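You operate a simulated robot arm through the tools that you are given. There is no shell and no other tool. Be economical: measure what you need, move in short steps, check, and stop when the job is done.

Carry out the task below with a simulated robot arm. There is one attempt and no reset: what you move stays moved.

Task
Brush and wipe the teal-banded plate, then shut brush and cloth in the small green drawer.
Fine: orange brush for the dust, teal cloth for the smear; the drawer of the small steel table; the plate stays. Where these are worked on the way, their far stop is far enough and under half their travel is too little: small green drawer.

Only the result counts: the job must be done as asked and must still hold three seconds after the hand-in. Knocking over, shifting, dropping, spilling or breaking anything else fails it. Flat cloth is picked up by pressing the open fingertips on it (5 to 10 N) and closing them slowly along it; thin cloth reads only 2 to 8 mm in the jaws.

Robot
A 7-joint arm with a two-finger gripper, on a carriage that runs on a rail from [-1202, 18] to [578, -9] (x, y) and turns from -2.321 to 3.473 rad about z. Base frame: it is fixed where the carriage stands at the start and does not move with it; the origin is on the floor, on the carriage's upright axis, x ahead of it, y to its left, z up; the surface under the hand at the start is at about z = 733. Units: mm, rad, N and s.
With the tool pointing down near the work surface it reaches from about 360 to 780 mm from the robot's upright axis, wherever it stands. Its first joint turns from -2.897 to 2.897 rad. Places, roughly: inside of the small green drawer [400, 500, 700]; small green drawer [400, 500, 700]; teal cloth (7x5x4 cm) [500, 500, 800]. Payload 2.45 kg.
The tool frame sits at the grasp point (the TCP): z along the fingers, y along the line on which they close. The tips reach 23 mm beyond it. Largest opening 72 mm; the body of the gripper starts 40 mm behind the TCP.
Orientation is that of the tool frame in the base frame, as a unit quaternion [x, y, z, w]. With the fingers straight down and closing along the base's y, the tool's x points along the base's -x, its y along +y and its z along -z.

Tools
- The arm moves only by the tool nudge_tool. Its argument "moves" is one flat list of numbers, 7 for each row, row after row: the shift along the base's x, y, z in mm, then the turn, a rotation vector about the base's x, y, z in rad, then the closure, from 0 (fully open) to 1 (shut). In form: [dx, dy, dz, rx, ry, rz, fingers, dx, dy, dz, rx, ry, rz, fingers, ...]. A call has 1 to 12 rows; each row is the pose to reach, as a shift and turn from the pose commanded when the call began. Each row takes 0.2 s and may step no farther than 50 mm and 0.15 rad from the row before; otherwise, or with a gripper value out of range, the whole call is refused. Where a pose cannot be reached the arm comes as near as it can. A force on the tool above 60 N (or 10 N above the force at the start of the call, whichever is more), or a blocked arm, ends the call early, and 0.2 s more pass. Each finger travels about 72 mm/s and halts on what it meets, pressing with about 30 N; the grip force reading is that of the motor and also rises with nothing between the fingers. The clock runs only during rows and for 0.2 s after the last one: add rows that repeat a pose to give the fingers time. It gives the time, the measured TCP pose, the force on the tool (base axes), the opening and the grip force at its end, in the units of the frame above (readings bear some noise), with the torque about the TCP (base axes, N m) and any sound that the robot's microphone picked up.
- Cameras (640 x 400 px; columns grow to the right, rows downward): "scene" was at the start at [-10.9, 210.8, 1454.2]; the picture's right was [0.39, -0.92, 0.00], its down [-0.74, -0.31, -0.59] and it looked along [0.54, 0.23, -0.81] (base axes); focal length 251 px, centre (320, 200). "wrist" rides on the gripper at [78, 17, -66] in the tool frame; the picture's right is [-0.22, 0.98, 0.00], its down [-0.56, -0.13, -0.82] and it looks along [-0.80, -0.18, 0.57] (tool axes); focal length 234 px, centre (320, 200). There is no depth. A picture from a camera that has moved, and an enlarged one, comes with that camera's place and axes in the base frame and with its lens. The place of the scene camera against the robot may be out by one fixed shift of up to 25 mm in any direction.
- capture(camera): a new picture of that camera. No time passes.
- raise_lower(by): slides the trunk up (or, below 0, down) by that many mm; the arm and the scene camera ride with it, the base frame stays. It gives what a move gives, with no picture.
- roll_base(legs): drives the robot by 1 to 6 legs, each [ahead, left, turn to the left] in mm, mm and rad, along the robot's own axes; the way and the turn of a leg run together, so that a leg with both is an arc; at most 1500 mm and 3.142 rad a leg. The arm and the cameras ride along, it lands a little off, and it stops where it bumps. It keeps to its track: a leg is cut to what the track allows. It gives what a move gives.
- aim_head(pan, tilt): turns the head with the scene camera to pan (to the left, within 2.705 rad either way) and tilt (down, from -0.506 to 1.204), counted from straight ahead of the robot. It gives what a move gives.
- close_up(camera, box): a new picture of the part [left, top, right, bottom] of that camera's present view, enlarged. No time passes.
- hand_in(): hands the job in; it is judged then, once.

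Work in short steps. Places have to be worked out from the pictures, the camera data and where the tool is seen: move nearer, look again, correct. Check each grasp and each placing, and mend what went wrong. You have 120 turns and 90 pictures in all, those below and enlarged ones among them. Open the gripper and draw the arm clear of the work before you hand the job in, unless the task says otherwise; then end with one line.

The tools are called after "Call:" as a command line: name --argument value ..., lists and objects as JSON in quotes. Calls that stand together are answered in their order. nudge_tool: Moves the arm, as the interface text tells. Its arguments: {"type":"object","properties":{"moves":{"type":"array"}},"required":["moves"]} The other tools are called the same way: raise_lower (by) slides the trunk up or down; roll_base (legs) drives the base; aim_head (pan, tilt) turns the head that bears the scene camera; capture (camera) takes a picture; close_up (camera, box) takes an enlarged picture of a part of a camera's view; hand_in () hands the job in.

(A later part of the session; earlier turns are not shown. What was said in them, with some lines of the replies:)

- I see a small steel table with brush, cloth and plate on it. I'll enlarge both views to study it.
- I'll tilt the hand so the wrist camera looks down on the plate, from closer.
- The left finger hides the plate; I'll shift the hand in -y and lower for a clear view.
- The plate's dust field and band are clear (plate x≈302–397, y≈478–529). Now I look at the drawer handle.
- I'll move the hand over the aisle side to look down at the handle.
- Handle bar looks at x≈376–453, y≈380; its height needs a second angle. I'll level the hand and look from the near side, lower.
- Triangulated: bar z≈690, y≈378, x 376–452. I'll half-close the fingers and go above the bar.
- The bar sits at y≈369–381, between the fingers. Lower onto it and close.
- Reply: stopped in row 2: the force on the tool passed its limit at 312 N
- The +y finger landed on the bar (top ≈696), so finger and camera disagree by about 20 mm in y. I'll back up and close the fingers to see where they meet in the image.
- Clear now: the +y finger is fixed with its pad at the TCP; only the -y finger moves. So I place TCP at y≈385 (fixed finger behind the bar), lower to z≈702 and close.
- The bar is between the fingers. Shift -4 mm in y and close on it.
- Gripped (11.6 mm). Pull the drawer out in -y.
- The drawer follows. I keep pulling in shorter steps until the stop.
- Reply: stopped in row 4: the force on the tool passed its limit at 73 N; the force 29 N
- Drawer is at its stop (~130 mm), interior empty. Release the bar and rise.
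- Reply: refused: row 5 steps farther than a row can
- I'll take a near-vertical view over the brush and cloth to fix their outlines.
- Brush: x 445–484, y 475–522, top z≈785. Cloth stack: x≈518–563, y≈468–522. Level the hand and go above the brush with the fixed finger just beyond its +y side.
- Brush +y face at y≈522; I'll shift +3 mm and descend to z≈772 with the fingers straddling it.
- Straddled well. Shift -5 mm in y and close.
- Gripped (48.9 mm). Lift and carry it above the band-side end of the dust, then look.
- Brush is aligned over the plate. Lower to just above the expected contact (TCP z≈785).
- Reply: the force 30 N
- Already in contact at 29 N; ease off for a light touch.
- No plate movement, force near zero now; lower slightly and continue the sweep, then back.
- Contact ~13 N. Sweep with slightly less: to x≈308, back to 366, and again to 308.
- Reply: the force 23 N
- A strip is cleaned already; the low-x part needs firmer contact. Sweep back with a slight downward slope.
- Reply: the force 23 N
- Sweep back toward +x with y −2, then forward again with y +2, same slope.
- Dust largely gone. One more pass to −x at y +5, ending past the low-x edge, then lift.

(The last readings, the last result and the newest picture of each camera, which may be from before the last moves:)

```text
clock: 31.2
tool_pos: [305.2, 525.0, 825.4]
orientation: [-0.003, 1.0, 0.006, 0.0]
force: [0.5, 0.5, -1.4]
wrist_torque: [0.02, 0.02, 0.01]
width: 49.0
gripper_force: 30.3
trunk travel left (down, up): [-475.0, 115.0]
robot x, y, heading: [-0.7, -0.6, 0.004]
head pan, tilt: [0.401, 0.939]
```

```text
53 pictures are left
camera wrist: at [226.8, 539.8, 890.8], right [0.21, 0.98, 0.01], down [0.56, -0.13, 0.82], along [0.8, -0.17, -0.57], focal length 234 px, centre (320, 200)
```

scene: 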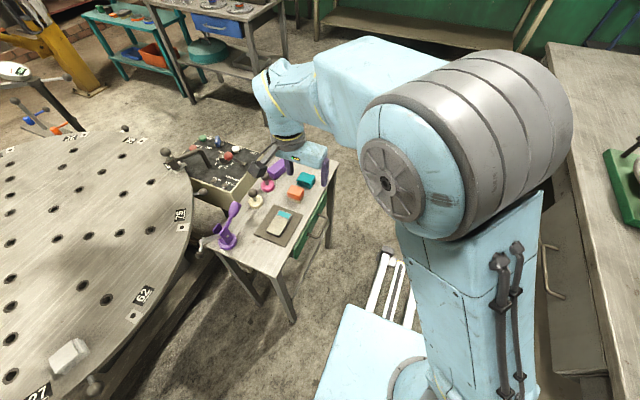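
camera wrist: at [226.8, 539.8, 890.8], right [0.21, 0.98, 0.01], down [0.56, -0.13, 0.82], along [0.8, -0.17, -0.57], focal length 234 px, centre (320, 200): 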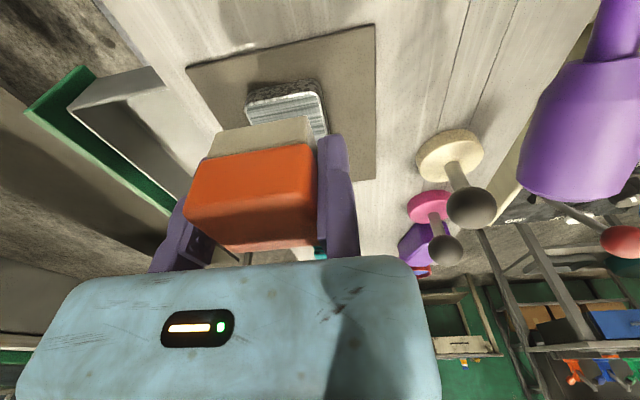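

Lift clear and carry the brush above the open drawer, then inspect plate and drawer with both cameras.

Call:
nudge_tool --moves '[10, -30, 20, 0, 0, 0, 0.6, 30, -65, 30, 0, 0, 0, 0.6, 55, -100, 30, 0, 0, 0, 0.6, 80, -130, 30, 0, 0, 0, 0.6, 110, -150, 30, 0, 0, 0, 0.6, 140, -150, 30, 0, 0, 0, 0.6]'

Call:
close_up --camera "scene" --box '[220, 150, 360, 260]'

Call:
capture --camera "wrist"

```text
clock: 32.6
tool_pos: [446.0, 373.7, 852.6]
orientation: [-0.003, 1.0, 0.008, 0.001]
force: [-1.3, 0.5, -0.6]
wrist_torque: [0.06, -0.01, 0.02]
width: 48.9
gripper_force: 29.8
trunk travel left (down, up): [-475.0, 115.0]
robot x, y, heading: [2.7, -2.6, 0.002]
head pan, tilt: [0.401, 0.939]
```

```text
3.64 times, centred on (290, 205) of scene
camera zoom: at [-11.4, 210.6, 1454.3], right [0.39, -0.92, 0.0], down [-0.74, -0.32, -0.59], along [0.54, 0.23, -0.81], focal length 913 px, centre (429, 182)
```

zoom: 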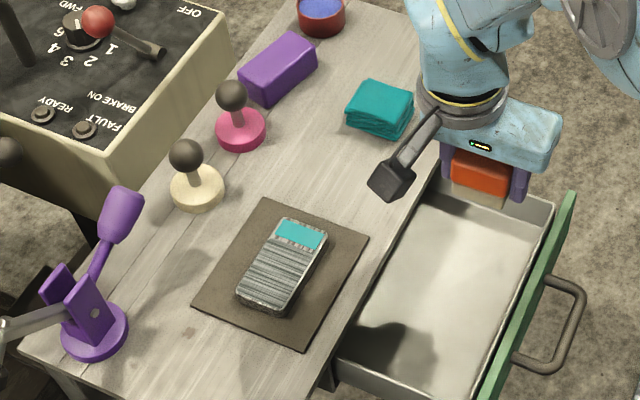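

```text
51 pictures are left
camera wrist: at [366.7, 389.0, 918.3], right [0.21, 0.98, 0.01], down [0.56, -0.13, 0.82], along [0.8, -0.17, -0.57], focal length 234 px, centre (320, 200)
```

wrist: 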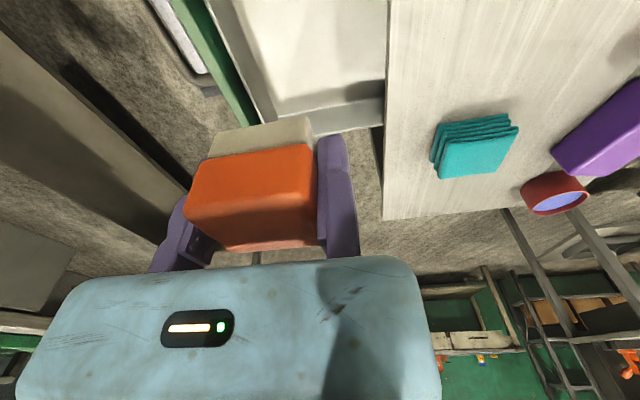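

The dust is off; zoom on the plate for dust remains and the smear.

Call:
close_up --camera "scene" --box '[270, 205, 315, 240]'

```text
11.43 times, centred on (292, 222) of scene
camera zoom: at [-11.4, 210.6, 1454.3], right [0.39, -0.92, 0.0], down [-0.74, -0.32, -0.59], along [0.54, 0.23, -0.81], focal length 2868 px, centre (634, -57)
```

zoom: 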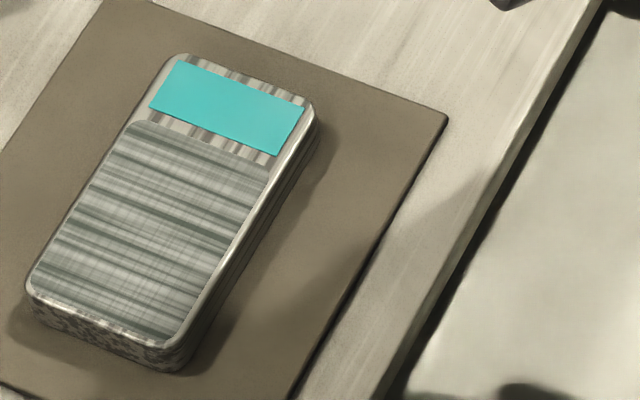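

Only the grey smear remains. To drop the brush in the drawer with finger room, I'll turn the hand +90° about z (closing along x) over the drawer.

Call:
nudge_tool --moves '[0, -1, 0, 0, 0, 0.143, 0.6, 0, -2, 0, 0, 0, 0.286, 0.6, 0, -3, 0, 0, 0, 0.429, 0.6, 0, -4, 0, 0, 0, 0.571, 0.6, 0, -5, 0, 0, 0, 0.714, 0.6, 0, -6, 0, 0, 0, 0.857, 0.6, 0, -7, 0, 0, 0, 1.0, 0.6, 0, -8, 0, 0, 0, 1.143, 0.6, 0, -8, 0, 0, 0, 1.286, 0.6, 0, -8, 0, 0, 0, 1.428, 0.6, -6, -8, 0, 0, 0, 1.571, 0.6]'

Call:
capture --camera "wrist"

Call:
close_up --camera "scene" --box '[220, 140, 380, 260]'

```text
clock: 35.0
tool_pos: [440.0, 367.8, 856.0]
orientation: [0.71, -0.704, -0.007, 0.004]
force: [-0.4, 0.5, -0.6]
wrist_torque: [0.01, -0.02, 0.01]
width: 49.0
gripper_force: 29.8
trunk travel left (down, up): [-475.0, 115.0]
robot x, y, heading: [0.7, -1.1, 0.004]
head pan, tilt: [0.401, 0.939]
```

```text
49 pictures are left
camera wrist: at [423.7, 289.0, 921.0], right [-0.98, 0.21, 0.01], down [0.13, 0.56, 0.82], along [0.16, 0.8, -0.57], focal length 234 px, centre (320, 200)
```

wrist: 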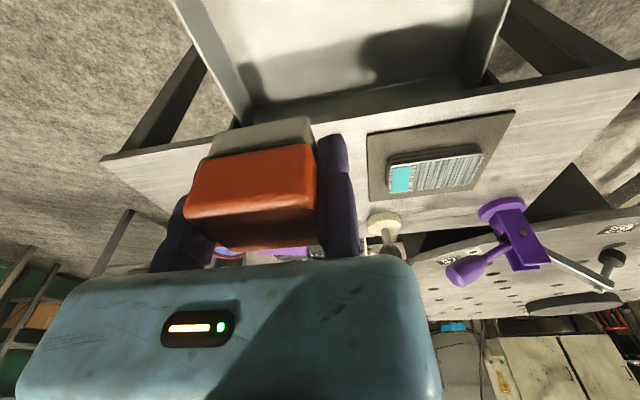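

```text
3.33 times, centred on (300, 200) of scene
camera zoom: at [-11.3, 210.9, 1454.2], right [0.39, -0.92, 0.0], down [-0.74, -0.32, -0.59], along [0.54, 0.23, -0.81], focal length 837 px, centre (387, 200)
```

zoom: 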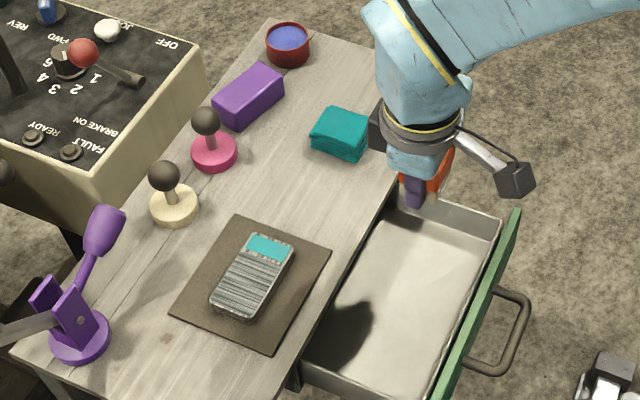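

Orientation works. Shift to x≈430 and descend into the drawer.

Call:
nudge_tool --moves '[-5, 0, -40, 0, 0, 0, 0.6, -10, 0, -80, 0, 0, 0, 0.6, -10, 0, -115, 0, 0, 0, 0.6, -10, 0, -140, 0, 0, 0, 0.6]'

Call:
capture --camera "wrist"

Call:
close_up --camera "scene" --box '[260, 150, 370, 240]'

```text
clock: 36.0
tool_pos: [431.3, 367.4, 713.8]
orientation: [0.709, -0.705, -0.006, 0.004]
force: [-0.3, 0.5, -0.2]
wrist_torque: [-0.01, -0.01, 0.0]
width: 49.0
gripper_force: 29.8
trunk travel left (down, up): [-475.0, 115.0]
robot x, y, heading: [0.9, -0.1, -0.004]
head pan, tilt: [0.401, 0.939]
```

```text
47 pictures are left
camera wrist: at [415.2, 289.3, 779.6], right [-0.98, 0.21, 0.01], down [0.13, 0.56, 0.82], along [0.17, 0.8, -0.57], focal length 234 px, centre (320, 200)
```

wrist: 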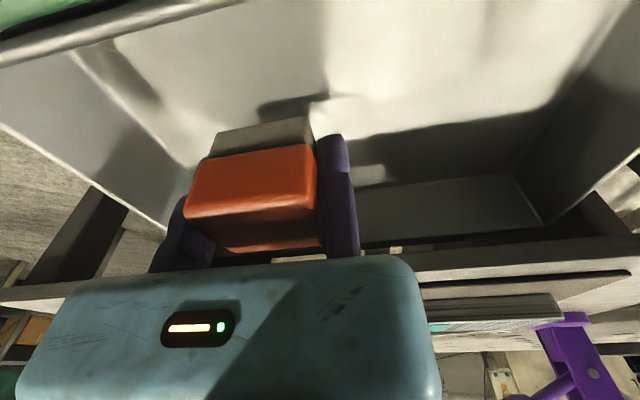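

```text
4.44 times, centred on (315, 195) of scene
camera zoom: at [-11.4, 210.8, 1454.3], right [0.39, -0.92, 0.0], down [-0.74, -0.32, -0.59], along [0.54, 0.23, -0.81], focal length 1116 px, centre (342, 222)
```

zoom: 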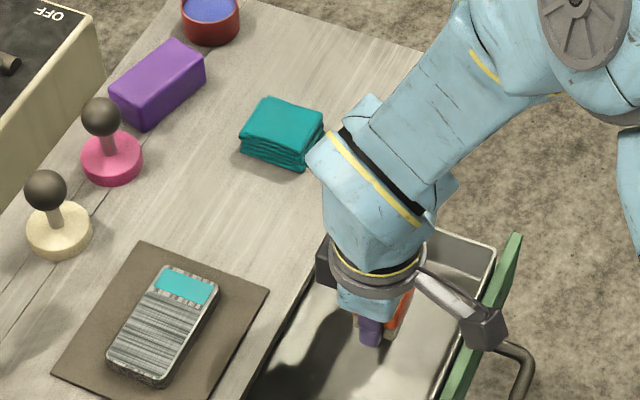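

The brush is inside the walls, close to the floor. Descend in small steps until contact.

Call:
nudge_tool --moves '[0, 0, -6, 0, 0, 0, 0.6, 0, 0, -11, 0, 0, 0, 0.6, 0, 0, -15, 0, 0, 0, 0.6]'

```text
clock: 36.8
tool_pos: [431.2, 368.3, 700.1]
orientation: [0.71, -0.704, -0.007, 0.004]
force: [-0.6, 0.4, -0.5]
wrist_torque: [0.01, 0.02, 0.02]
width: 48.8
gripper_force: 30.4
trunk travel left (down, up): [-475.0, 115.0]
robot x, y, heading: [2.9, 1.6, 0.003]
head pan, tilt: [0.401, 0.939]
```

Call:
nudge_tool --moves '[0, 0, -3, 0, 0, 0, 0.6, 0, 0, -6, 0, 0, 0, 0.6, 0, 0, -8, 0, 0, 0, 0.6]'

Call:
capture --camera "wrist"

```text
clock: 37.6
tool_pos: [431.2, 368.1, 693.8]
orientation: [0.71, -0.704, -0.007, 0.004]
force: [0.8, 0.2, -1.7]
wrist_torque: [0.02, -0.03, 0.01]
width: 49.1
gripper_force: 30.0
trunk travel left (down, up): [-475.0, 115.0]
robot x, y, heading: [3.7, -0.4, -0.004]
head pan, tilt: [0.401, 0.939]
```

```text
45 pictures are left
camera wrist: at [414.7, 289.3, 758.2], right [-0.98, 0.21, 0.01], down [0.13, 0.56, 0.82], along [0.16, 0.8, -0.57], focal length 234 px, centre (320, 200)
```

wrist: 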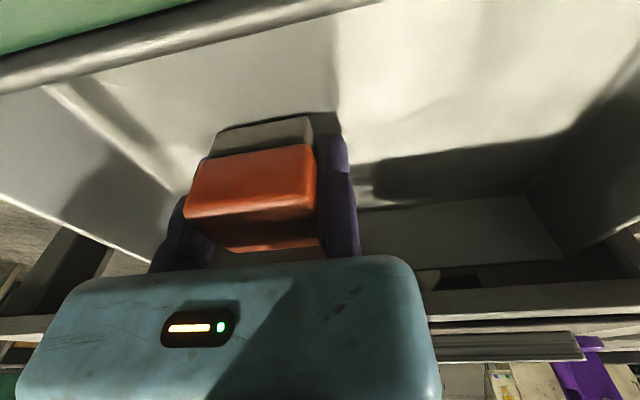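

Still not touching; continue down.

Call:
nudge_tool --moves '[0, 0, -3, 0, 0, 0, 0.6, 0, 0, -5, 0, 0, 0, 0.6, 0, 0, -7, 0, 0, 0, 0.6]'

```text
clock: 38.4
tool_pos: [430.9, 368.3, 688.9]
orientation: [0.71, -0.704, -0.006, 0.001]
force: [-7.8, 1.1, 32.5]
wrist_torque: [0.03, -1.0, 0.03]
width: 49.3
gripper_force: 30.6
trunk travel left (down, up): [-475.0, 115.0]
robot x, y, heading: [1.6, 0.7, 0.002]
head pan, tilt: [0.401, 0.939]
```

Brush rests on the floor (~z 651). Ease up, open slightly, back the fixed finger off and rise.

Call:
nudge_tool --moves '[0, 0, 2, 0, 0, 0, 0.6, 0, 0, 2.5, 0, 0, 0, 0.3, 0, 0, 2.5, 0, 0, 0, 0.2, -4, 0, 2.5, 0, 0, 0, 0.2, -4, 0, 30, 0, 0, 0, 0.2, -4, 0, 70, 0, 0, 0, 0.2, -4, 0, 110, 0, 0, 0, 0, -4, 0, 150, 0, 0, 0, 0]'

Call:
capture --camera "wrist"

```text
clock: 40.2
tool_pos: [426.8, 368.8, 837.1]
orientation: [0.71, -0.704, -0.006, 0.004]
force: [0.0, -0.2, 0.2]
wrist_torque: [-0.02, 0.02, 0.02]
width: 71.9
gripper_force: 0.2
trunk travel left (down, up): [-475.0, 115.0]
robot x, y, heading: [0.1, -2.6, 0.003]
head pan, tilt: [0.401, 0.939]
```

```text
44 pictures are left
camera wrist: at [409.0, 289.5, 902.4], right [-0.98, 0.21, 0.01], down [0.13, 0.56, 0.82], along [0.17, 0.8, -0.57], focal length 234 px, centre (320, 200)
```

wrist: 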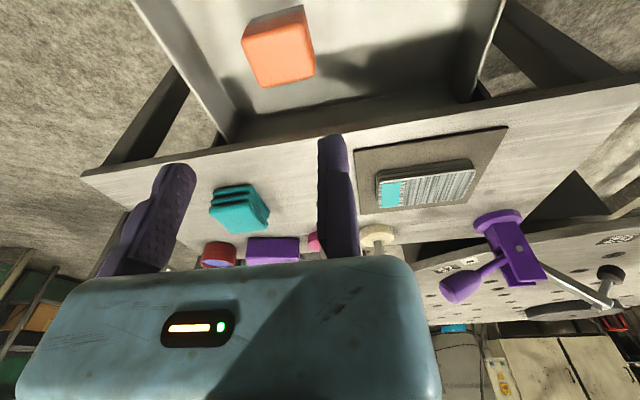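

Brush stands in the drawer. Move toward the cloth and look at it from closer.

Call:
nudge_tool --moves '[25, 5, 10, 0, 0, 0, 0, 50, 10, 10, 0, 0, 0, 0, 70, 30, 10, 0, 0, 0, 0, 85, 60, 10, 0, 0, 0, 0]'

Call:
capture --camera "wrist"

Call:
close_up --camera "wrist" --box '[180, 60, 360, 200]'

```text
clock: 41.2
tool_pos: [512.8, 428.4, 846.5]
orientation: [0.71, -0.704, -0.006, 0.004]
force: [-0.9, -0.3, 0.7]
wrist_torque: [0.02, 0.0, 0.02]
width: 72.4
gripper_force: 0.0
trunk travel left (down, up): [-475.0, 115.0]
robot x, y, heading: [1.8, -1.1, 0.007]
head pan, tilt: [0.401, 0.939]
```

```text
43 pictures are left
camera wrist: at [496.6, 349.8, 911.9], right [-0.98, 0.21, 0.01], down [0.13, 0.56, 0.82], along [0.16, 0.8, -0.57], focal length 234 px, centre (320, 200)
```

wrist: 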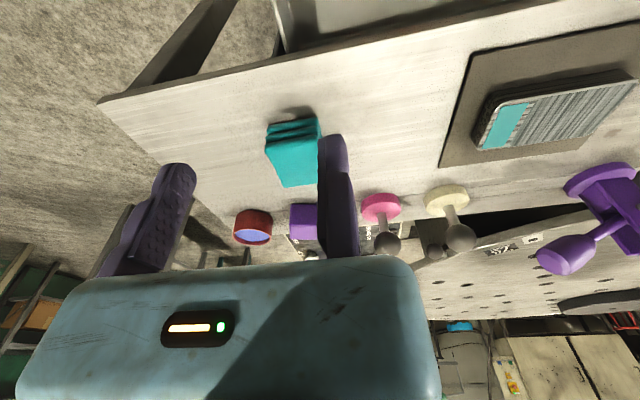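

```text
2.86 times, centred on (270, 130) of wrist
camera zoom: at [496.6, 349.8, 911.9], right [-0.98, 0.21, 0.01], down [0.13, 0.56, 0.82], along [0.16, 0.8, -0.57], focal length 669 px, centre (463, 400)
```

zoom: 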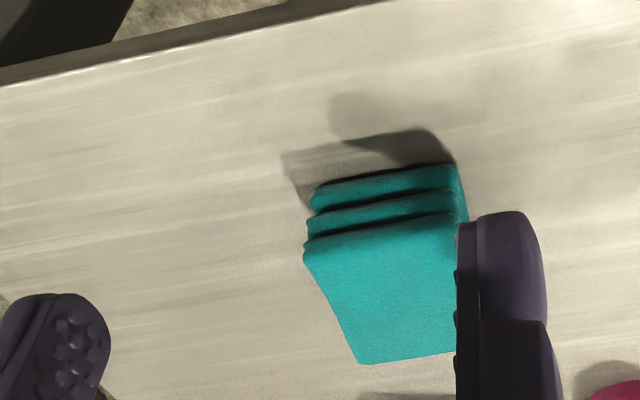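

Cloth: x≈522–569, y≈474–529, z 733–763. Go above it with the fixed finger at x≈516.

Call:
nudge_tool --moves '[2, 35, 0, 0, 0, 0, 0, 3, 73, 0, 0, 0, 0, 0, 3, 73, -30, 0, 0, 0, 0]'

Call:
capture --camera "wrist"

```text
clock: 42.0
tool_pos: [514.6, 501.0, 816.6]
orientation: [0.71, -0.705, -0.005, 0.004]
force: [-0.1, 0.6, 0.3]
wrist_torque: [-0.01, -0.01, 0.01]
width: 72.1
gripper_force: 0.0
trunk travel left (down, up): [-475.0, 115.0]
robot x, y, heading: [1.5, 0.5, 0.006]
head pan, tilt: [0.401, 0.939]
```

```text
41 pictures are left
camera wrist: at [498.8, 423.1, 881.4], right [-0.98, 0.21, 0.01], down [0.13, 0.56, 0.82], along [0.16, 0.8, -0.57], focal length 234 px, centre (320, 200)
```

wrist: 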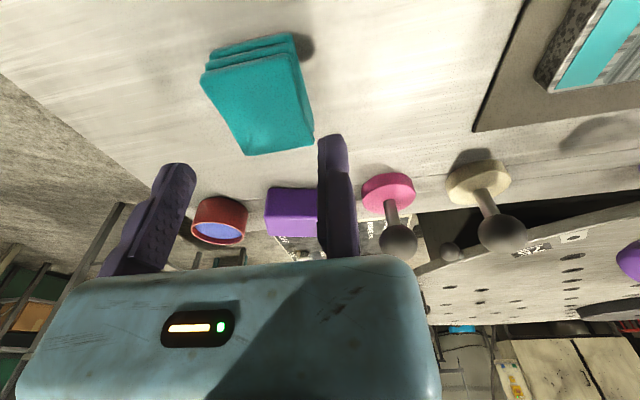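

Positions confirmed. Descend to TCP z≈766 (tips ~743) around the cloth.

Call:
nudge_tool --moves '[0, -3, -20, 0, 0, 0, 0, 0, -3, -38, 0, 0, 0, 0, 0, -3, -50, 0, 0, 0, 0]'

Call:
capture --camera "wrist"

```text
clock: 42.8
tool_pos: [516.5, 497.6, 767.7]
orientation: [0.71, -0.705, -0.005, 0.003]
force: [0.1, -0.4, -0.3]
wrist_torque: [0.02, -0.02, 0.05]
width: 72.2
gripper_force: 0.0
trunk travel left (down, up): [-475.0, 115.0]
robot x, y, heading: [-1.8, -1.0, -0.001]
head pan, tilt: [0.401, 0.939]
```

```text
40 pictures are left
camera wrist: at [498.7, 419.3, 832.1], right [-0.98, 0.21, 0.01], down [0.13, 0.56, 0.82], along [0.16, 0.8, -0.57], focal length 234 px, centre (320, 200)
```

wrist: 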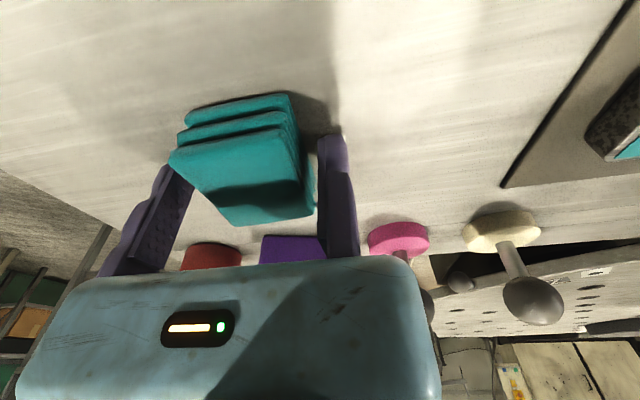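

Straddled. Close slowly on the stack.

Call:
nudge_tool --moves '[2, 0, 0, 0, 0, 0, 0.1, 2, 0, 0, 0, 0, 0, 0.2, 2, 0, 0, 0, 0, 0, 0.3, 2, 0, 0, 0, 0, 0, 0.4, 2, 0, 0, 0, 0, 0, 0.5, 2, 0, 0, 0, 0, 0, 0.5]'

Call:
capture --camera "wrist"

```text
clock: 44.2
tool_pos: [517.6, 497.5, 767.4]
orientation: [0.709, -0.705, -0.006, 0.004]
force: [-0.2, -0.9, 0.0]
wrist_torque: [-0.04, -0.04, 0.03]
width: 45.1
gripper_force: 30.4
trunk travel left (down, up): [-475.0, 115.0]
robot x, y, heading: [0.3, -3.7, 0.005]
head pan, tilt: [0.401, 0.939]
```

```text
39 pictures are left
camera wrist: at [500.5, 418.6, 832.2], right [-0.98, 0.21, 0.01], down [0.13, 0.56, 0.82], along [0.16, 0.8, -0.57], focal length 234 px, centre (320, 200)
```

wrist: 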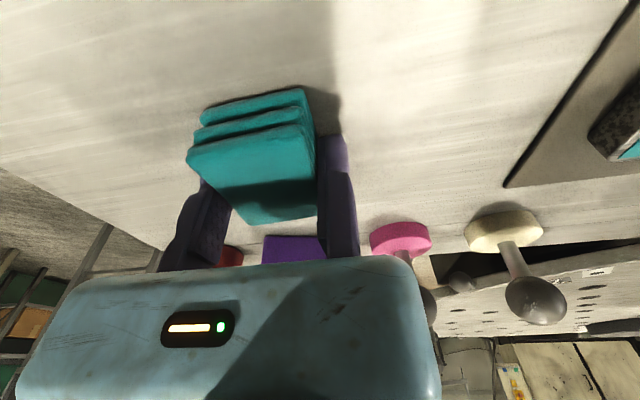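

Held at 45 mm. Lift and carry it over the plate.

Call:
nudge_tool --moves '[0, 0, 15, 0, 0, 0, 0.55, 0, 1, 48, 0, 0, 0, 0.55, -45, 2, 48, 0, 0, 0, 0.55, -90, 4, 48, 0, 0, 0, 0.55, -135, 6, 48, 0, 0, 0, 0.55, -172, 6, 48, 0, 0, 0, 0.55, -190, 6, 35, 0, 0, 0, 0.55]'

Call:
capture --camera "wrist"

Call:
close_up --camera "scene" --box '[230, 150, 350, 250]'

```text
clock: 45.8
tool_pos: [322.8, 503.9, 800.2]
orientation: [0.71, -0.705, -0.006, 0.004]
force: [0.3, -0.2, -1.7]
wrist_torque: [-0.02, 0.03, -0.01]
width: 44.8
gripper_force: 29.9
trunk travel left (down, up): [-475.0, 115.0]
robot x, y, heading: [-2.1, -2.8, 0.003]
head pan, tilt: [0.401, 0.939]
```

```text
38 pictures are left
camera wrist: at [306.6, 425.3, 865.8], right [-0.98, 0.21, 0.01], down [0.13, 0.56, 0.82], along [0.16, 0.8, -0.57], focal length 234 px, centre (320, 200)
```

wrist: 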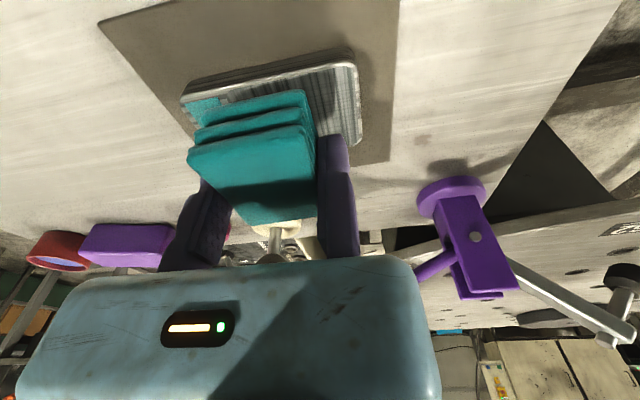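

```text
4.00 times, centred on (290, 200) of scene
camera zoom: at [-11.4, 210.7, 1454.3], right [0.39, -0.92, 0.0], down [-0.74, -0.32, -0.59], along [0.54, 0.23, -0.81], focal length 1004 px, centre (440, 200)
```

zoom: 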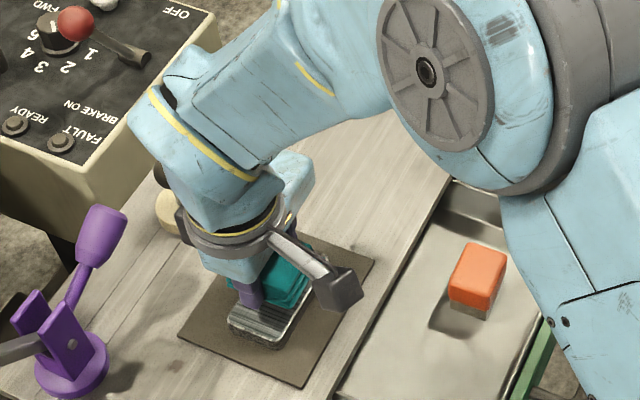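

Over the plate. Lower gently toward contact (~783).

Call:
nudge_tool --moves '[4, 0, -8, 0, 0, 0, 0.55, 8, 0, -13, 0, 0, 0, 0.55, 8, 0, -15, 0, 0, 0, 0.55]'

```text
clock: 46.6
tool_pos: [334.5, 502.8, 786.2]
orientation: [0.71, -0.704, -0.006, 0.004]
force: [0.5, -0.1, -0.8]
wrist_torque: [-0.01, -0.01, 0.04]
width: 44.9
gripper_force: 30.2
trunk travel left (down, up): [-475.0, 115.0]
robot x, y, heading: [-3.3, 0.9, -0.002]
head pan, tilt: [0.401, 0.939]
```

Call:
nudge_tool --moves '[0, 0, -1, 0, 0, 0, 0.55, 0, 0, -2, 0, 0, 0, 0.55]'

```text
clock: 47.2
tool_pos: [335.0, 504.8, 785.6]
orientation: [0.71, -0.704, -0.005, 0.003]
force: [-0.2, -4.0, 9.1]
wrist_torque: [-0.17, -0.43, -0.15]
width: 44.9
gripper_force: 30.5
trunk travel left (down, up): [-475.0, 115.0]
robot x, y, heading: [0.2, -1.9, 0.005]
head pan, tilt: [0.401, 0.939]
```

Contact at 9 N. Wipe toward −x with the small slope, then back.

Call:
nudge_tool --moves '[-2, -2, -0.5, 0, 0, 0, 0.55, -10, -2, -0.7, 0, 0, 0, 0.55, -18, -2, -0.9, 0, 0, 0, 0.55, -26, -2, -1.1, 0, 0, 0, 0.55, -36, -2, -1.3, 0, 0, 0, 0.55]'

Call:
capture --camera "wrist"

Call:
close_up --camera "scene" --box '[250, 180, 340, 250]'

```text
clock: 48.4
tool_pos: [302.0, 501.1, 784.2]
orientation: [0.71, -0.704, -0.007, 0.0]
force: [14.3, 1.3, 35.2]
wrist_torque: [-0.21, -1.46, 0.17]
width: 45.1
gripper_force: 29.6
trunk travel left (down, up): [-475.0, 115.0]
robot x, y, heading: [-1.7, -1.1, 0.001]
head pan, tilt: [0.401, 0.939]
```

```text
36 pictures are left
camera wrist: at [284.2, 422.6, 850.1], right [-0.98, 0.21, 0.01], down [0.13, 0.55, 0.82], along [0.17, 0.81, -0.57], focal length 234 px, centre (320, 200)
```

wrist: 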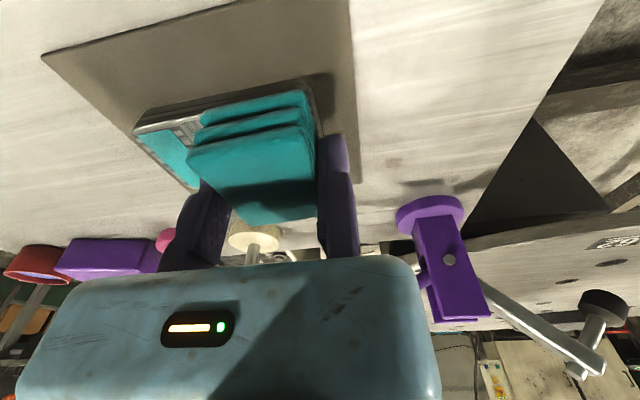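

```text
5.71 times, centred on (295, 215) of scene
camera zoom: at [-11.5, 209.1, 1454.8], right [0.39, -0.92, 0.0], down [-0.74, -0.32, -0.59], along [0.54, 0.23, -0.81], focal length 1434 px, centre (463, 114)
```

zoom: 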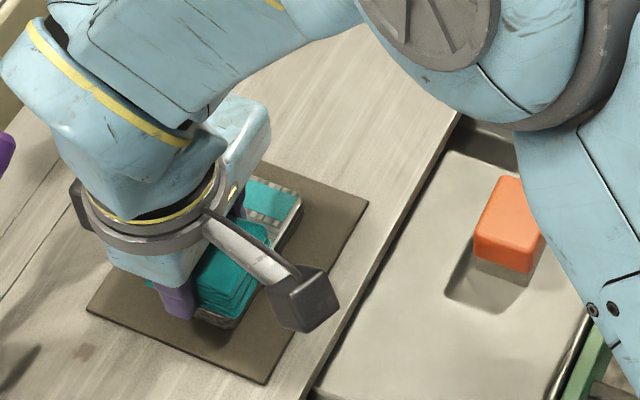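

Too firm (35 N); plate seems unmoved. Ease up and wipe back toward +x at y +4.

Call:
nudge_tool --moves '[0, 2, 2, 0, 0, 0, 0.55, 6, 4, 2, 0, 0, 0, 0.55, 14, 4, 2.1, 0, 0, 0, 0.55, 22, 4, 2.2, 0, 0, 0, 0.55, 30, 4, 2.3, 0, 0, 0, 0.55, 36, 4, 2.4, 0, 0, 0, 0.55]'

Call:
capture --camera "wrist"

```text
clock: 49.8
tool_pos: [333.8, 505.9, 785.2]
orientation: [0.71, -0.705, -0.006, 0.004]
force: [-6.2, -0.6, 14.5]
wrist_torque: [0.07, -0.5, 0.0]
width: 45.2
gripper_force: 29.7
trunk travel left (down, up): [-475.0, 115.0]
robot x, y, heading: [1.3, -0.3, 0.002]
head pan, tilt: [0.401, 0.939]
```

```text
34 pictures are left
camera wrist: at [317.1, 427.0, 850.6], right [-0.98, 0.21, 0.01], down [0.13, 0.56, 0.82], along [0.16, 0.8, -0.57], focal length 234 px, centre (320, 200)
```

wrist: 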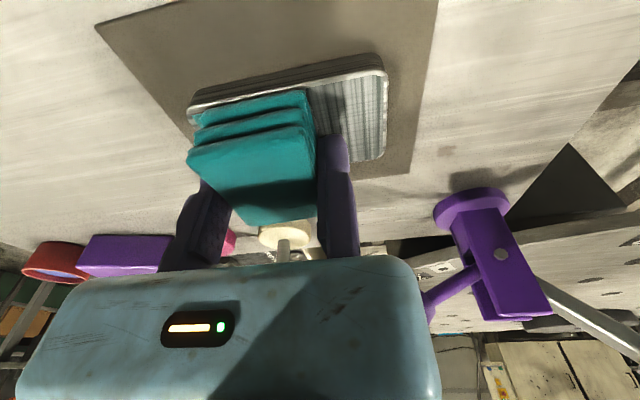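

Two more passes: −x at the same y, then +x at y −4, then −x again.

Call:
nudge_tool --moves '[4, 0, 0, 0, 0, 0, 0.55, -6, 0, -0.1, 0, 0, 0, 0.55, -16, 0, -0.3, 0, 0, 0, 0.55, -26, 0, -0.5, 0, 0, 0, 0.55, -36, 0, -0.7, 0, 0, 0, 0.55, -36, -5, -0.6, 0, 0, 0, 0.55, -26, -6, -0.4, 0, 0, 0, 0.55, -16, -6, -0.2, 0, 0, 0, 0.55, -6, -6, 0, 0, 0, 0, 0.55, 4, -6, 0.1, 0, 0, 0, 0.55]'

Call:
close_up --camera "wrist" --box '[180, 40, 420, 190]'

```text
clock: 52.0
tool_pos: [338.3, 498.5, 784.3]
orientation: [0.71, -0.704, -0.006, 0.004]
force: [-4.6, -0.8, 12.5]
wrist_torque: [0.07, -0.43, 0.04]
width: 45.0
gripper_force: 30.3
trunk travel left (down, up): [-475.0, 115.0]
robot x, y, heading: [0.7, -1.4, 0.002]
head pan, tilt: [0.401, 0.939]
```

```text
2.67 times, centred on (300, 115) of wrist
camera zoom: at [321.0, 419.8, 850.5], right [-0.98, 0.21, 0.01], down [0.13, 0.56, 0.82], along [0.17, 0.8, -0.57], focal length 624 px, centre (373, 427)
```

zoom: 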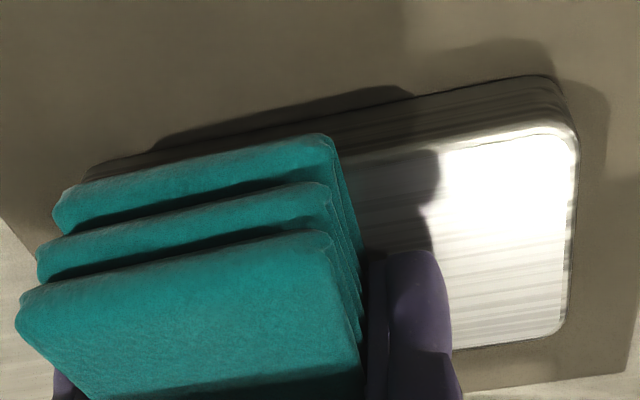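

The plate is shining clean. Lift and carry the cloth above the free part of the drawer, then check the plate.

Call:
nudge_tool --moves '[0, 0, 15, 0, 0, 0, 0.55, 0, -10, 50, 0, 0, 0, 0.55, 0, -45, 60, 0, 0, 0, 0.55, 0, -90, 60, 0, 0, 0, 0.55, 0, -133, 60, 0, 0, 0, 0.55]'

Call:
close_up --camera "scene" --box '[220, 150, 360, 260]'

Call:
capture --camera "wrist"

```text
clock: 53.2
tool_pos: [339.5, 365.5, 844.2]
orientation: [0.71, -0.705, -0.006, 0.004]
force: [0.0, 0.7, -0.4]
wrist_torque: [-0.02, 0.02, 0.0]
width: 44.5
gripper_force: 30.6
trunk travel left (down, up): [-475.0, 115.0]
robot x, y, heading: [-1.3, 0.3, -0.0]
head pan, tilt: [0.401, 0.939]
```

```text
3.64 times, centred on (290, 205) of scene
camera zoom: at [-11.4, 211.2, 1454.2], right [0.39, -0.92, 0.0], down [-0.74, -0.32, -0.59], along [0.54, 0.23, -0.81], focal length 913 px, centre (429, 182)
```

zoom: 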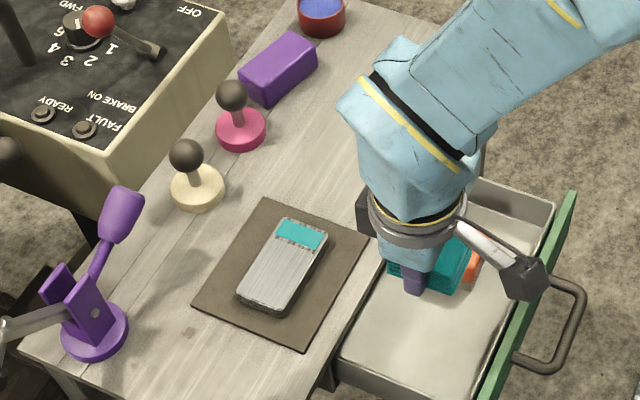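

```text
31 pictures are left
camera wrist: at [323.6, 286.8, 909.2], right [-0.98, 0.21, 0.01], down [0.13, 0.56, 0.82], along [0.16, 0.8, -0.57], focal length 234 px, centre (320, 200)
```

wrist: 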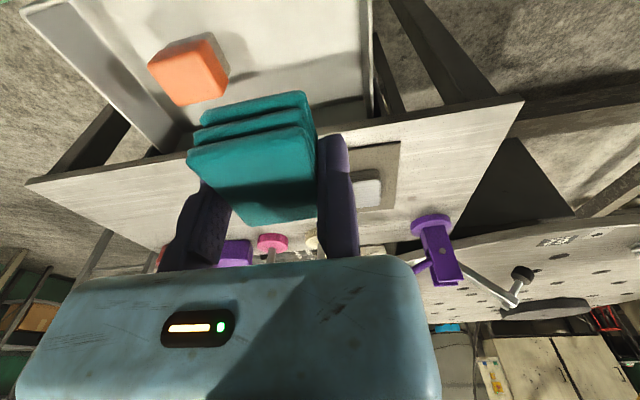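

Same place in the image, plate not shifted. Zoom on it to check for residue.

Call:
close_up --camera "scene" --box '[270, 205, 315, 240]'

```text
11.43 times, centred on (292, 222) of scene
camera zoom: at [-11.4, 211.2, 1454.2], right [0.39, -0.92, 0.0], down [-0.74, -0.32, -0.59], along [0.54, 0.23, -0.81], focal length 2868 px, centre (634, -57)
```

zoom: 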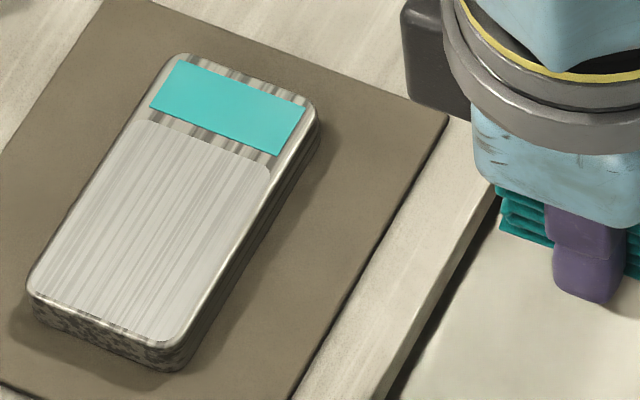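

The field is whitish; to be sure nothing remains I'll do an extra set of wipes and compare.

Call:
nudge_tool --moves '[0, 45, 0, 0, 0, 0, 0.55, 0, 90, 0, 0, 0, 0, 0.55, 0, 136, 0, 0, 0, 0, 0.55, 0, 136, -30, 0, 0, 0, 0.55, 0, 136, -52, 0, 0, 0, 0.55, 0, 136, -58, 0, 0, 0, 0.55, 0, 136, -60, 0, 0, 0, 0.55]'

```text
clock: 54.8
tool_pos: [339.3, 501.6, 784.9]
orientation: [0.709, -0.705, -0.006, 0.002]
force: [0.9, -0.9, 7.7]
wrist_torque: [-0.06, -0.34, -0.08]
width: 44.9
gripper_force: 29.9
trunk travel left (down, up): [-475.0, 115.0]
robot x, y, heading: [-1.6, -0.8, 0.001]
head pan, tilt: [0.401, 0.939]
```

Call:
nudge_tool --moves '[-8, 4, -0.5, 0, 0, 0, 0.55, -18, 4, -0.8, 0, 0, 0, 0.55, -28, 4, -1.0, 0, 0, 0, 0.55, -39, 4, -1.2, 0, 0, 0, 0.55, -39, -3, -1.1, 0, 0, 0, 0.55, -28, -3, -0.9, 0, 0, 0, 0.55, -18, -3, -0.7, 0, 0, 0, 0.55, -8, -3, -0.5, 0, 0, 0, 0.55, 1, -3, -0.3, 0, 0, 0, 0.55]'

Call:
nudge_tool --moves '[-8, 0, -0.3, 0, 0, 0, 0.55, -18, 0, -0.5, 0, 0, 0, 0.55, -28, 0, -0.7, 0, 0, 0, 0.55, -40, 0, -0.9, 0, 0, 0, 0.55, -20, 3, -0.5, 0, 0, 0, 0.55, 0, 3, 0, 0, 0, 0, 0.55, 0, 3, 20, 0, 0, 0, 0.55, 0, -10, 55, 0, 0, 0, 0.55, 0, -55, 60, 0, 0, 0, 0.55, 0, -100, 60, 0, 0, 0, 0.55, 0, -133, 60, 0, 0, 0, 0.55]'

Call:
close_up --camera "scene" --box '[270, 205, 315, 240]'

```text
clock: 56.8
tool_pos: [338.1, 498.3, 785.9]
orientation: [0.71, -0.704, -0.006, 0.004]
force: [-4.9, 0.4, 11.5]
wrist_torque: [0.1, -0.41, 0.0]
width: 44.9
gripper_force: 30.0
trunk travel left (down, up): [-475.0, 115.0]
robot x, y, heading: [2.7, -1.5, 0.001]
head pan, tilt: [0.401, 0.939]
```

```text
clock: 59.2
tool_pos: [335.7, 362.4, 846.3]
orientation: [0.709, -0.705, -0.006, 0.004]
force: [0.1, 0.7, -1.5]
wrist_torque: [0.0, 0.02, -0.01]
width: 45.1
gripper_force: 30.1
trunk travel left (down, up): [-475.0, 115.0]
robot x, y, heading: [1.2, 1.7, 0.003]
head pan, tilt: [0.401, 0.939]
```

```text
11.43 times, centred on (292, 222) of scene
camera zoom: at [-11.3, 211.1, 1454.2], right [0.39, -0.92, 0.0], down [-0.74, -0.32, -0.59], along [0.54, 0.23, -0.81], focal length 2868 px, centre (634, -57)
```

zoom: 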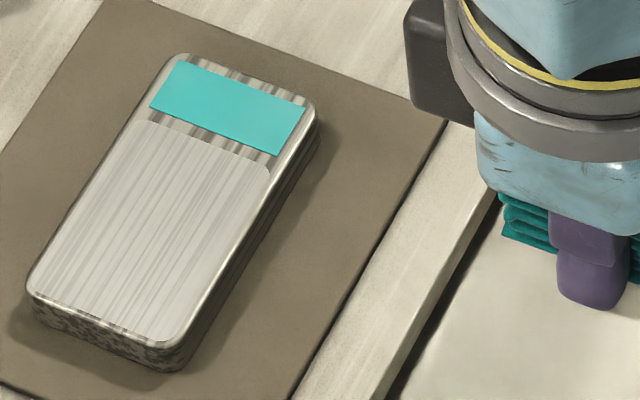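

Unchanged, so it is clean. Lower the cloth into the drawer at x≈345.

Call:
nudge_tool --moves '[5, 3, -40, 0, 0, 0, 0.55, 9, 3, -85, 0, 0, 0, 0.55, 9, 3, -120, 0, 0, 0, 0.55, 9, 3, -145, 0, 0, 0, 0.55, 9, 3, -153, 0, 0, 0, 0.55]'

Call:
capture --camera "wrist"

```text
clock: 60.4
tool_pos: [346.5, 369.7, 690.9]
orientation: [0.709, -0.705, -0.007, 0.005]
force: [0.1, 0.4, -0.2]
wrist_torque: [0.01, 0.01, 0.01]
width: 44.8
gripper_force: 30.3
trunk travel left (down, up): [-475.0, 115.0]
robot x, y, heading: [2.9, -0.3, 0.003]
head pan, tilt: [0.401, 0.939]
```

```text
28 pictures are left
camera wrist: at [329.8, 291.6, 756.3], right [-0.98, 0.21, 0.01], down [0.13, 0.56, 0.82], along [0.16, 0.8, -0.57], focal length 234 px, centre (320, 200)
```

wrist: 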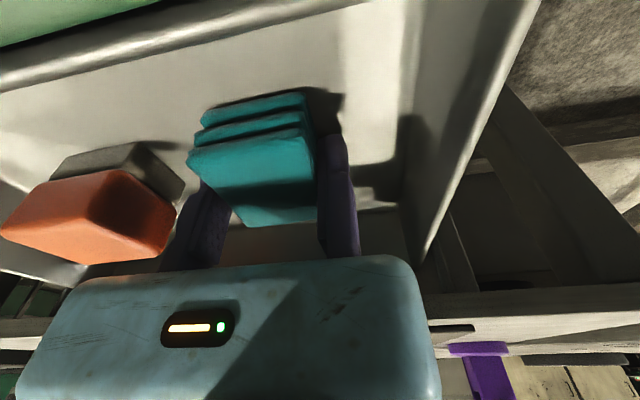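

Nearly on the floor; lower 3 mm more, open a little (brush is near the moving finger), and rise.

Call:
nudge_tool --moves '[0, 0, -2, 0, 0, 0, 0.55, 0, 0, -3.5, 0, 0, 0, 0.45, 0, 0, -3.5, 0, 0, 0, 0.32, 0, 0, -3.5, 0, 0, 0, 0.28, -3, 0, -2, 0, 0, 0, 0.28, -3, 0, 20, 0, 0, 0, 0.28, -3, 0, 60, 0, 0, 0, 0.28, -3, 0, 105, 0, 0, 0, 0.28, -3, 0, 150, 0, 0, 0, 0.28]'

Call:
capture --camera "wrist"

```text
clock: 62.4
tool_pos: [346.2, 369.2, 840.5]
orientation: [0.71, -0.704, -0.005, 0.004]
force: [0.5, 0.0, -0.1]
wrist_torque: [0.02, 0.01, 0.02]
width: 51.6
gripper_force: 0.1
trunk travel left (down, up): [-475.0, 115.0]
robot x, y, heading: [-1.9, 2.2, 0.001]
head pan, tilt: [0.401, 0.939]
```

```text
27 pictures are left
camera wrist: at [330.3, 290.9, 905.5], right [-0.98, 0.21, 0.01], down [0.13, 0.56, 0.82], along [0.16, 0.8, -0.57], focal length 234 px, centre (320, 200)
```

wrist: 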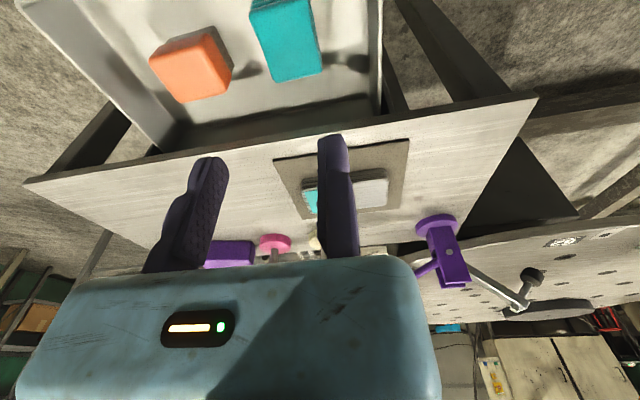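

Brush and cloth are in the drawer. Now close the fingers and go to the outer side of the handle bar (bar y≈241–252).

Call:
nudge_tool --moves '[15, -35, 0, 0, 0, 0, 0.5, 35, -75, 0, 0, 0, 0, 1, 55, -115, 0, 0, 0, 0, 1, 69, -153, 0, 0, 0, 0, 1, 69, -155, -40, 0, 0, 0, 1, 69, -155, -80, 0, 0, 0, 1]'

Call:
capture --camera "wrist"

Call:
close_up --camera "scene" --box '[240, 150, 400, 270]'

```text
clock: 63.8
tool_pos: [414.7, 213.7, 762.0]
orientation: [0.709, -0.705, -0.007, 0.003]
force: [-1.1, -0.5, 0.8]
wrist_torque: [0.07, -0.05, -0.01]
width: 0.0
gripper_force: 28.4
trunk travel left (down, up): [-475.0, 115.0]
robot x, y, heading: [0.8, 1.4, 0.005]
head pan, tilt: [0.401, 0.939]
```

```text
26 pictures are left
camera wrist: at [397.9, 136.4, 827.6], right [-0.98, 0.21, 0.01], down [0.13, 0.56, 0.82], along [0.16, 0.8, -0.57], focal length 234 px, centre (320, 200)
```

wrist: 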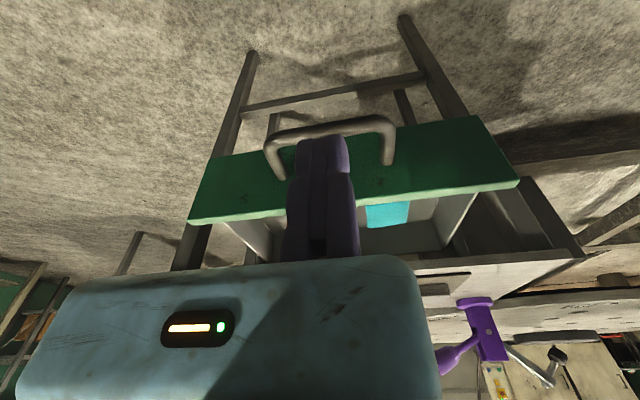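

```text
3.33 times, centred on (320, 210) of scene
camera zoom: at [-11.6, 210.6, 1454.3], right [0.39, -0.92, 0.0], down [-0.74, -0.32, -0.59], along [0.54, 0.23, -0.81], focal length 837 px, centre (320, 167)
```

zoom: 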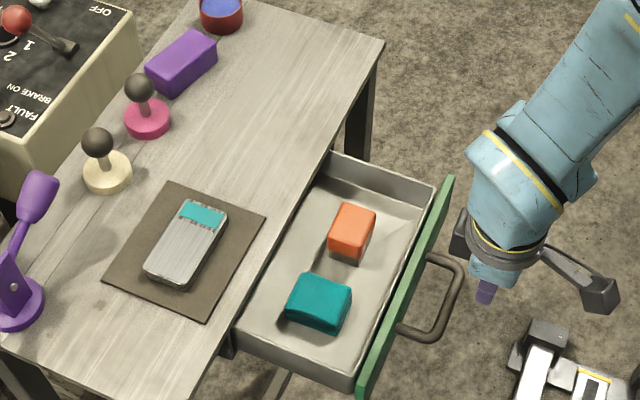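

Well placed outside the bar. Lower to z≈700 and push to +y until the drawer seats.

Call:
nudge_tool --moves '[0, 0, -30, 0, 0, 0, 1, 0, 0, -62, 0, 0, 0, 1, 0, 10, -62, 0, 0, 0, 1, 0, 20, -62, 0, 0, 0, 1, 0, 32, -62, 0, 0, 0, 1, 0, 44, -62, 0, 0, 0, 1, 0, 56, -62, 0, 0, 0, 1, 0, 68, -62, 0, 0, 0, 1]'

Call:
close_up --camera "scene" --box '[240, 150, 400, 270]'

```text
clock: 65.6
tool_pos: [414.9, 283.1, 699.1]
orientation: [0.71, -0.705, -0.007, 0.004]
force: [0.4, 0.6, 0.4]
wrist_torque: [0.01, 0.03, 0.01]
width: 0.0
gripper_force: 28.2
trunk travel left (down, up): [-475.0, 115.0]
robot x, y, heading: [-0.8, -1.8, 0.006]
head pan, tilt: [0.401, 0.939]
```

```text
3.33 times, centred on (320, 210) of scene
camera zoom: at [-11.4, 210.7, 1454.3], right [0.39, -0.92, 0.0], down [-0.74, -0.32, -0.59], along [0.54, 0.23, -0.81], focal length 837 px, centre (320, 167)
```

zoom: 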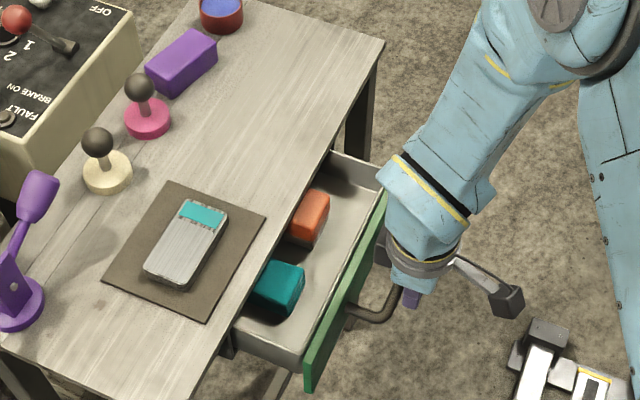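

The drawer is closing smoothly. Continue pushing.

Call:
nudge_tool --moves '[0, 12, 0, 0, 0, 0, 1, 0, 24, 0, 0, 0, 0, 1, 0, 36, 0, 0, 0, 0, 1, 0, 46, 0, 0, 0, 0, 1, 0, 56, 0, 0, 0, 0, 1, 0, 64, 0, 0, 0, 0, 1, 0, 72, 0, 0, 0, 0, 1, 0, 78, 0, 0, 0, 0, 1, 0, 84, 0, 0, 0, 0, 1, 0, 88, 0, 0, 0, 0, 1]'

Call:
close_up --camera "scene" --box '[240, 150, 400, 270]'

```text
clock: 67.8
tool_pos: [416.0, 363.5, 699.6]
orientation: [-0.707, 0.707, 0.005, -0.008]
force: [-8.0, -49.0, 12.2]
wrist_torque: [-0.34, 0.0, 0.16]
width: 6.0
gripper_force: 28.7
trunk travel left (down, up): [-475.0, 115.0]
robot x, y, heading: [0.6, -0.5, -0.006]
head pan, tilt: [0.401, 0.939]
```

```text
3.33 times, centred on (320, 210) of scene
camera zoom: at [-12.4, 207.1, 1455.1], right [0.39, -0.92, 0.0], down [-0.74, -0.31, -0.59], along [0.54, 0.23, -0.81], focal length 837 px, centre (320, 167)
```

zoom: 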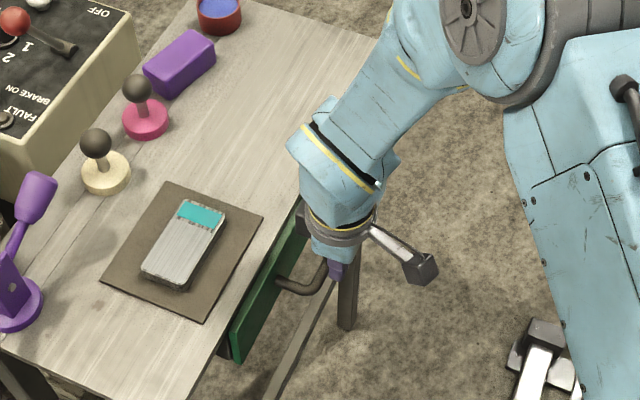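

Drawer is against its closed stop (49 N). Back off in −y, then rise clear and verify.

Call:
nudge_tool --moves '[0, -8, 0, 0, 0, 0, 1, 0, -25, 0, 0, 0, 0, 1, 0, -60, 0, 0, 0, 0, 1, 0, -90, 10, 0, 0, 0, 0.6, 0, -110, 50, 0, 0, 0, 0.2, 0, -120, 95, 0, 0, 0, 0, 0, -120, 140, 0, 0, 0, 0]'

Call:
close_up --camera "scene" --box '[200, 130, 360, 270]'

Call:
capture --camera "wrist"

```text
clock: 69.4
tool_pos: [411.4, 251.0, 839.8]
orientation: [0.71, -0.704, -0.006, 0.004]
force: [0.1, 0.4, -1.1]
wrist_torque: [0.0, 0.05, 0.0]
width: 72.1
gripper_force: 0.1
trunk travel left (down, up): [-475.0, 115.0]
robot x, y, heading: [2.9, -1.6, 0.0]
head pan, tilt: [0.401, 0.939]
```

```text
2.86 times, centred on (280, 200) of scene
camera zoom: at [-11.3, 210.9, 1454.1], right [0.39, -0.92, 0.0], down [-0.74, -0.32, -0.59], along [0.54, 0.23, -0.81], focal length 717 px, centre (434, 200)
```

zoom: 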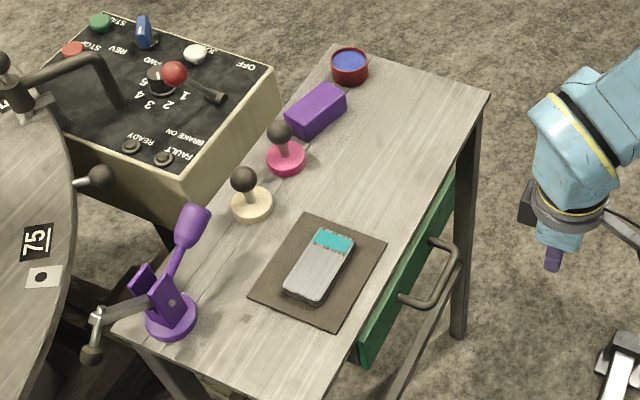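

```text
21 pictures are left
camera wrist: at [395.6, 173.5, 906.1], right [-0.98, 0.21, 0.01], down [0.13, 0.56, 0.82], along [0.16, 0.8, -0.57], focal length 234 px, centre (320, 200)
```

wrist: 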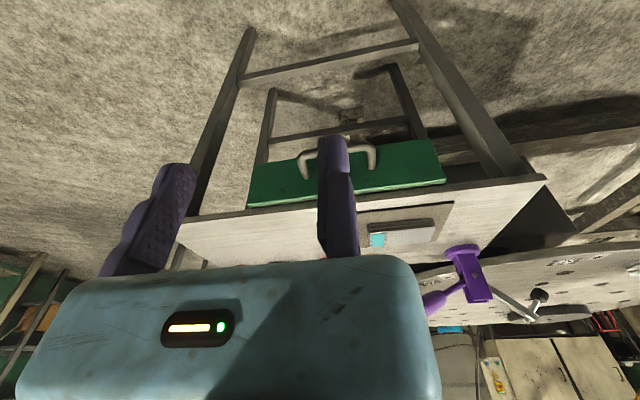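

The drawer and handle line up with the starting picture, so it is fully shut. Everything else stands where it was, and the arm is clear with the gripper open. Handing in.

Call:
hand_in

```text
The job is handed in.
```

The teal-banded plate is brushed and wiped clean and still in its place. The orange brush and teal cloth are shut in the small green drawer, and the job is handed in.
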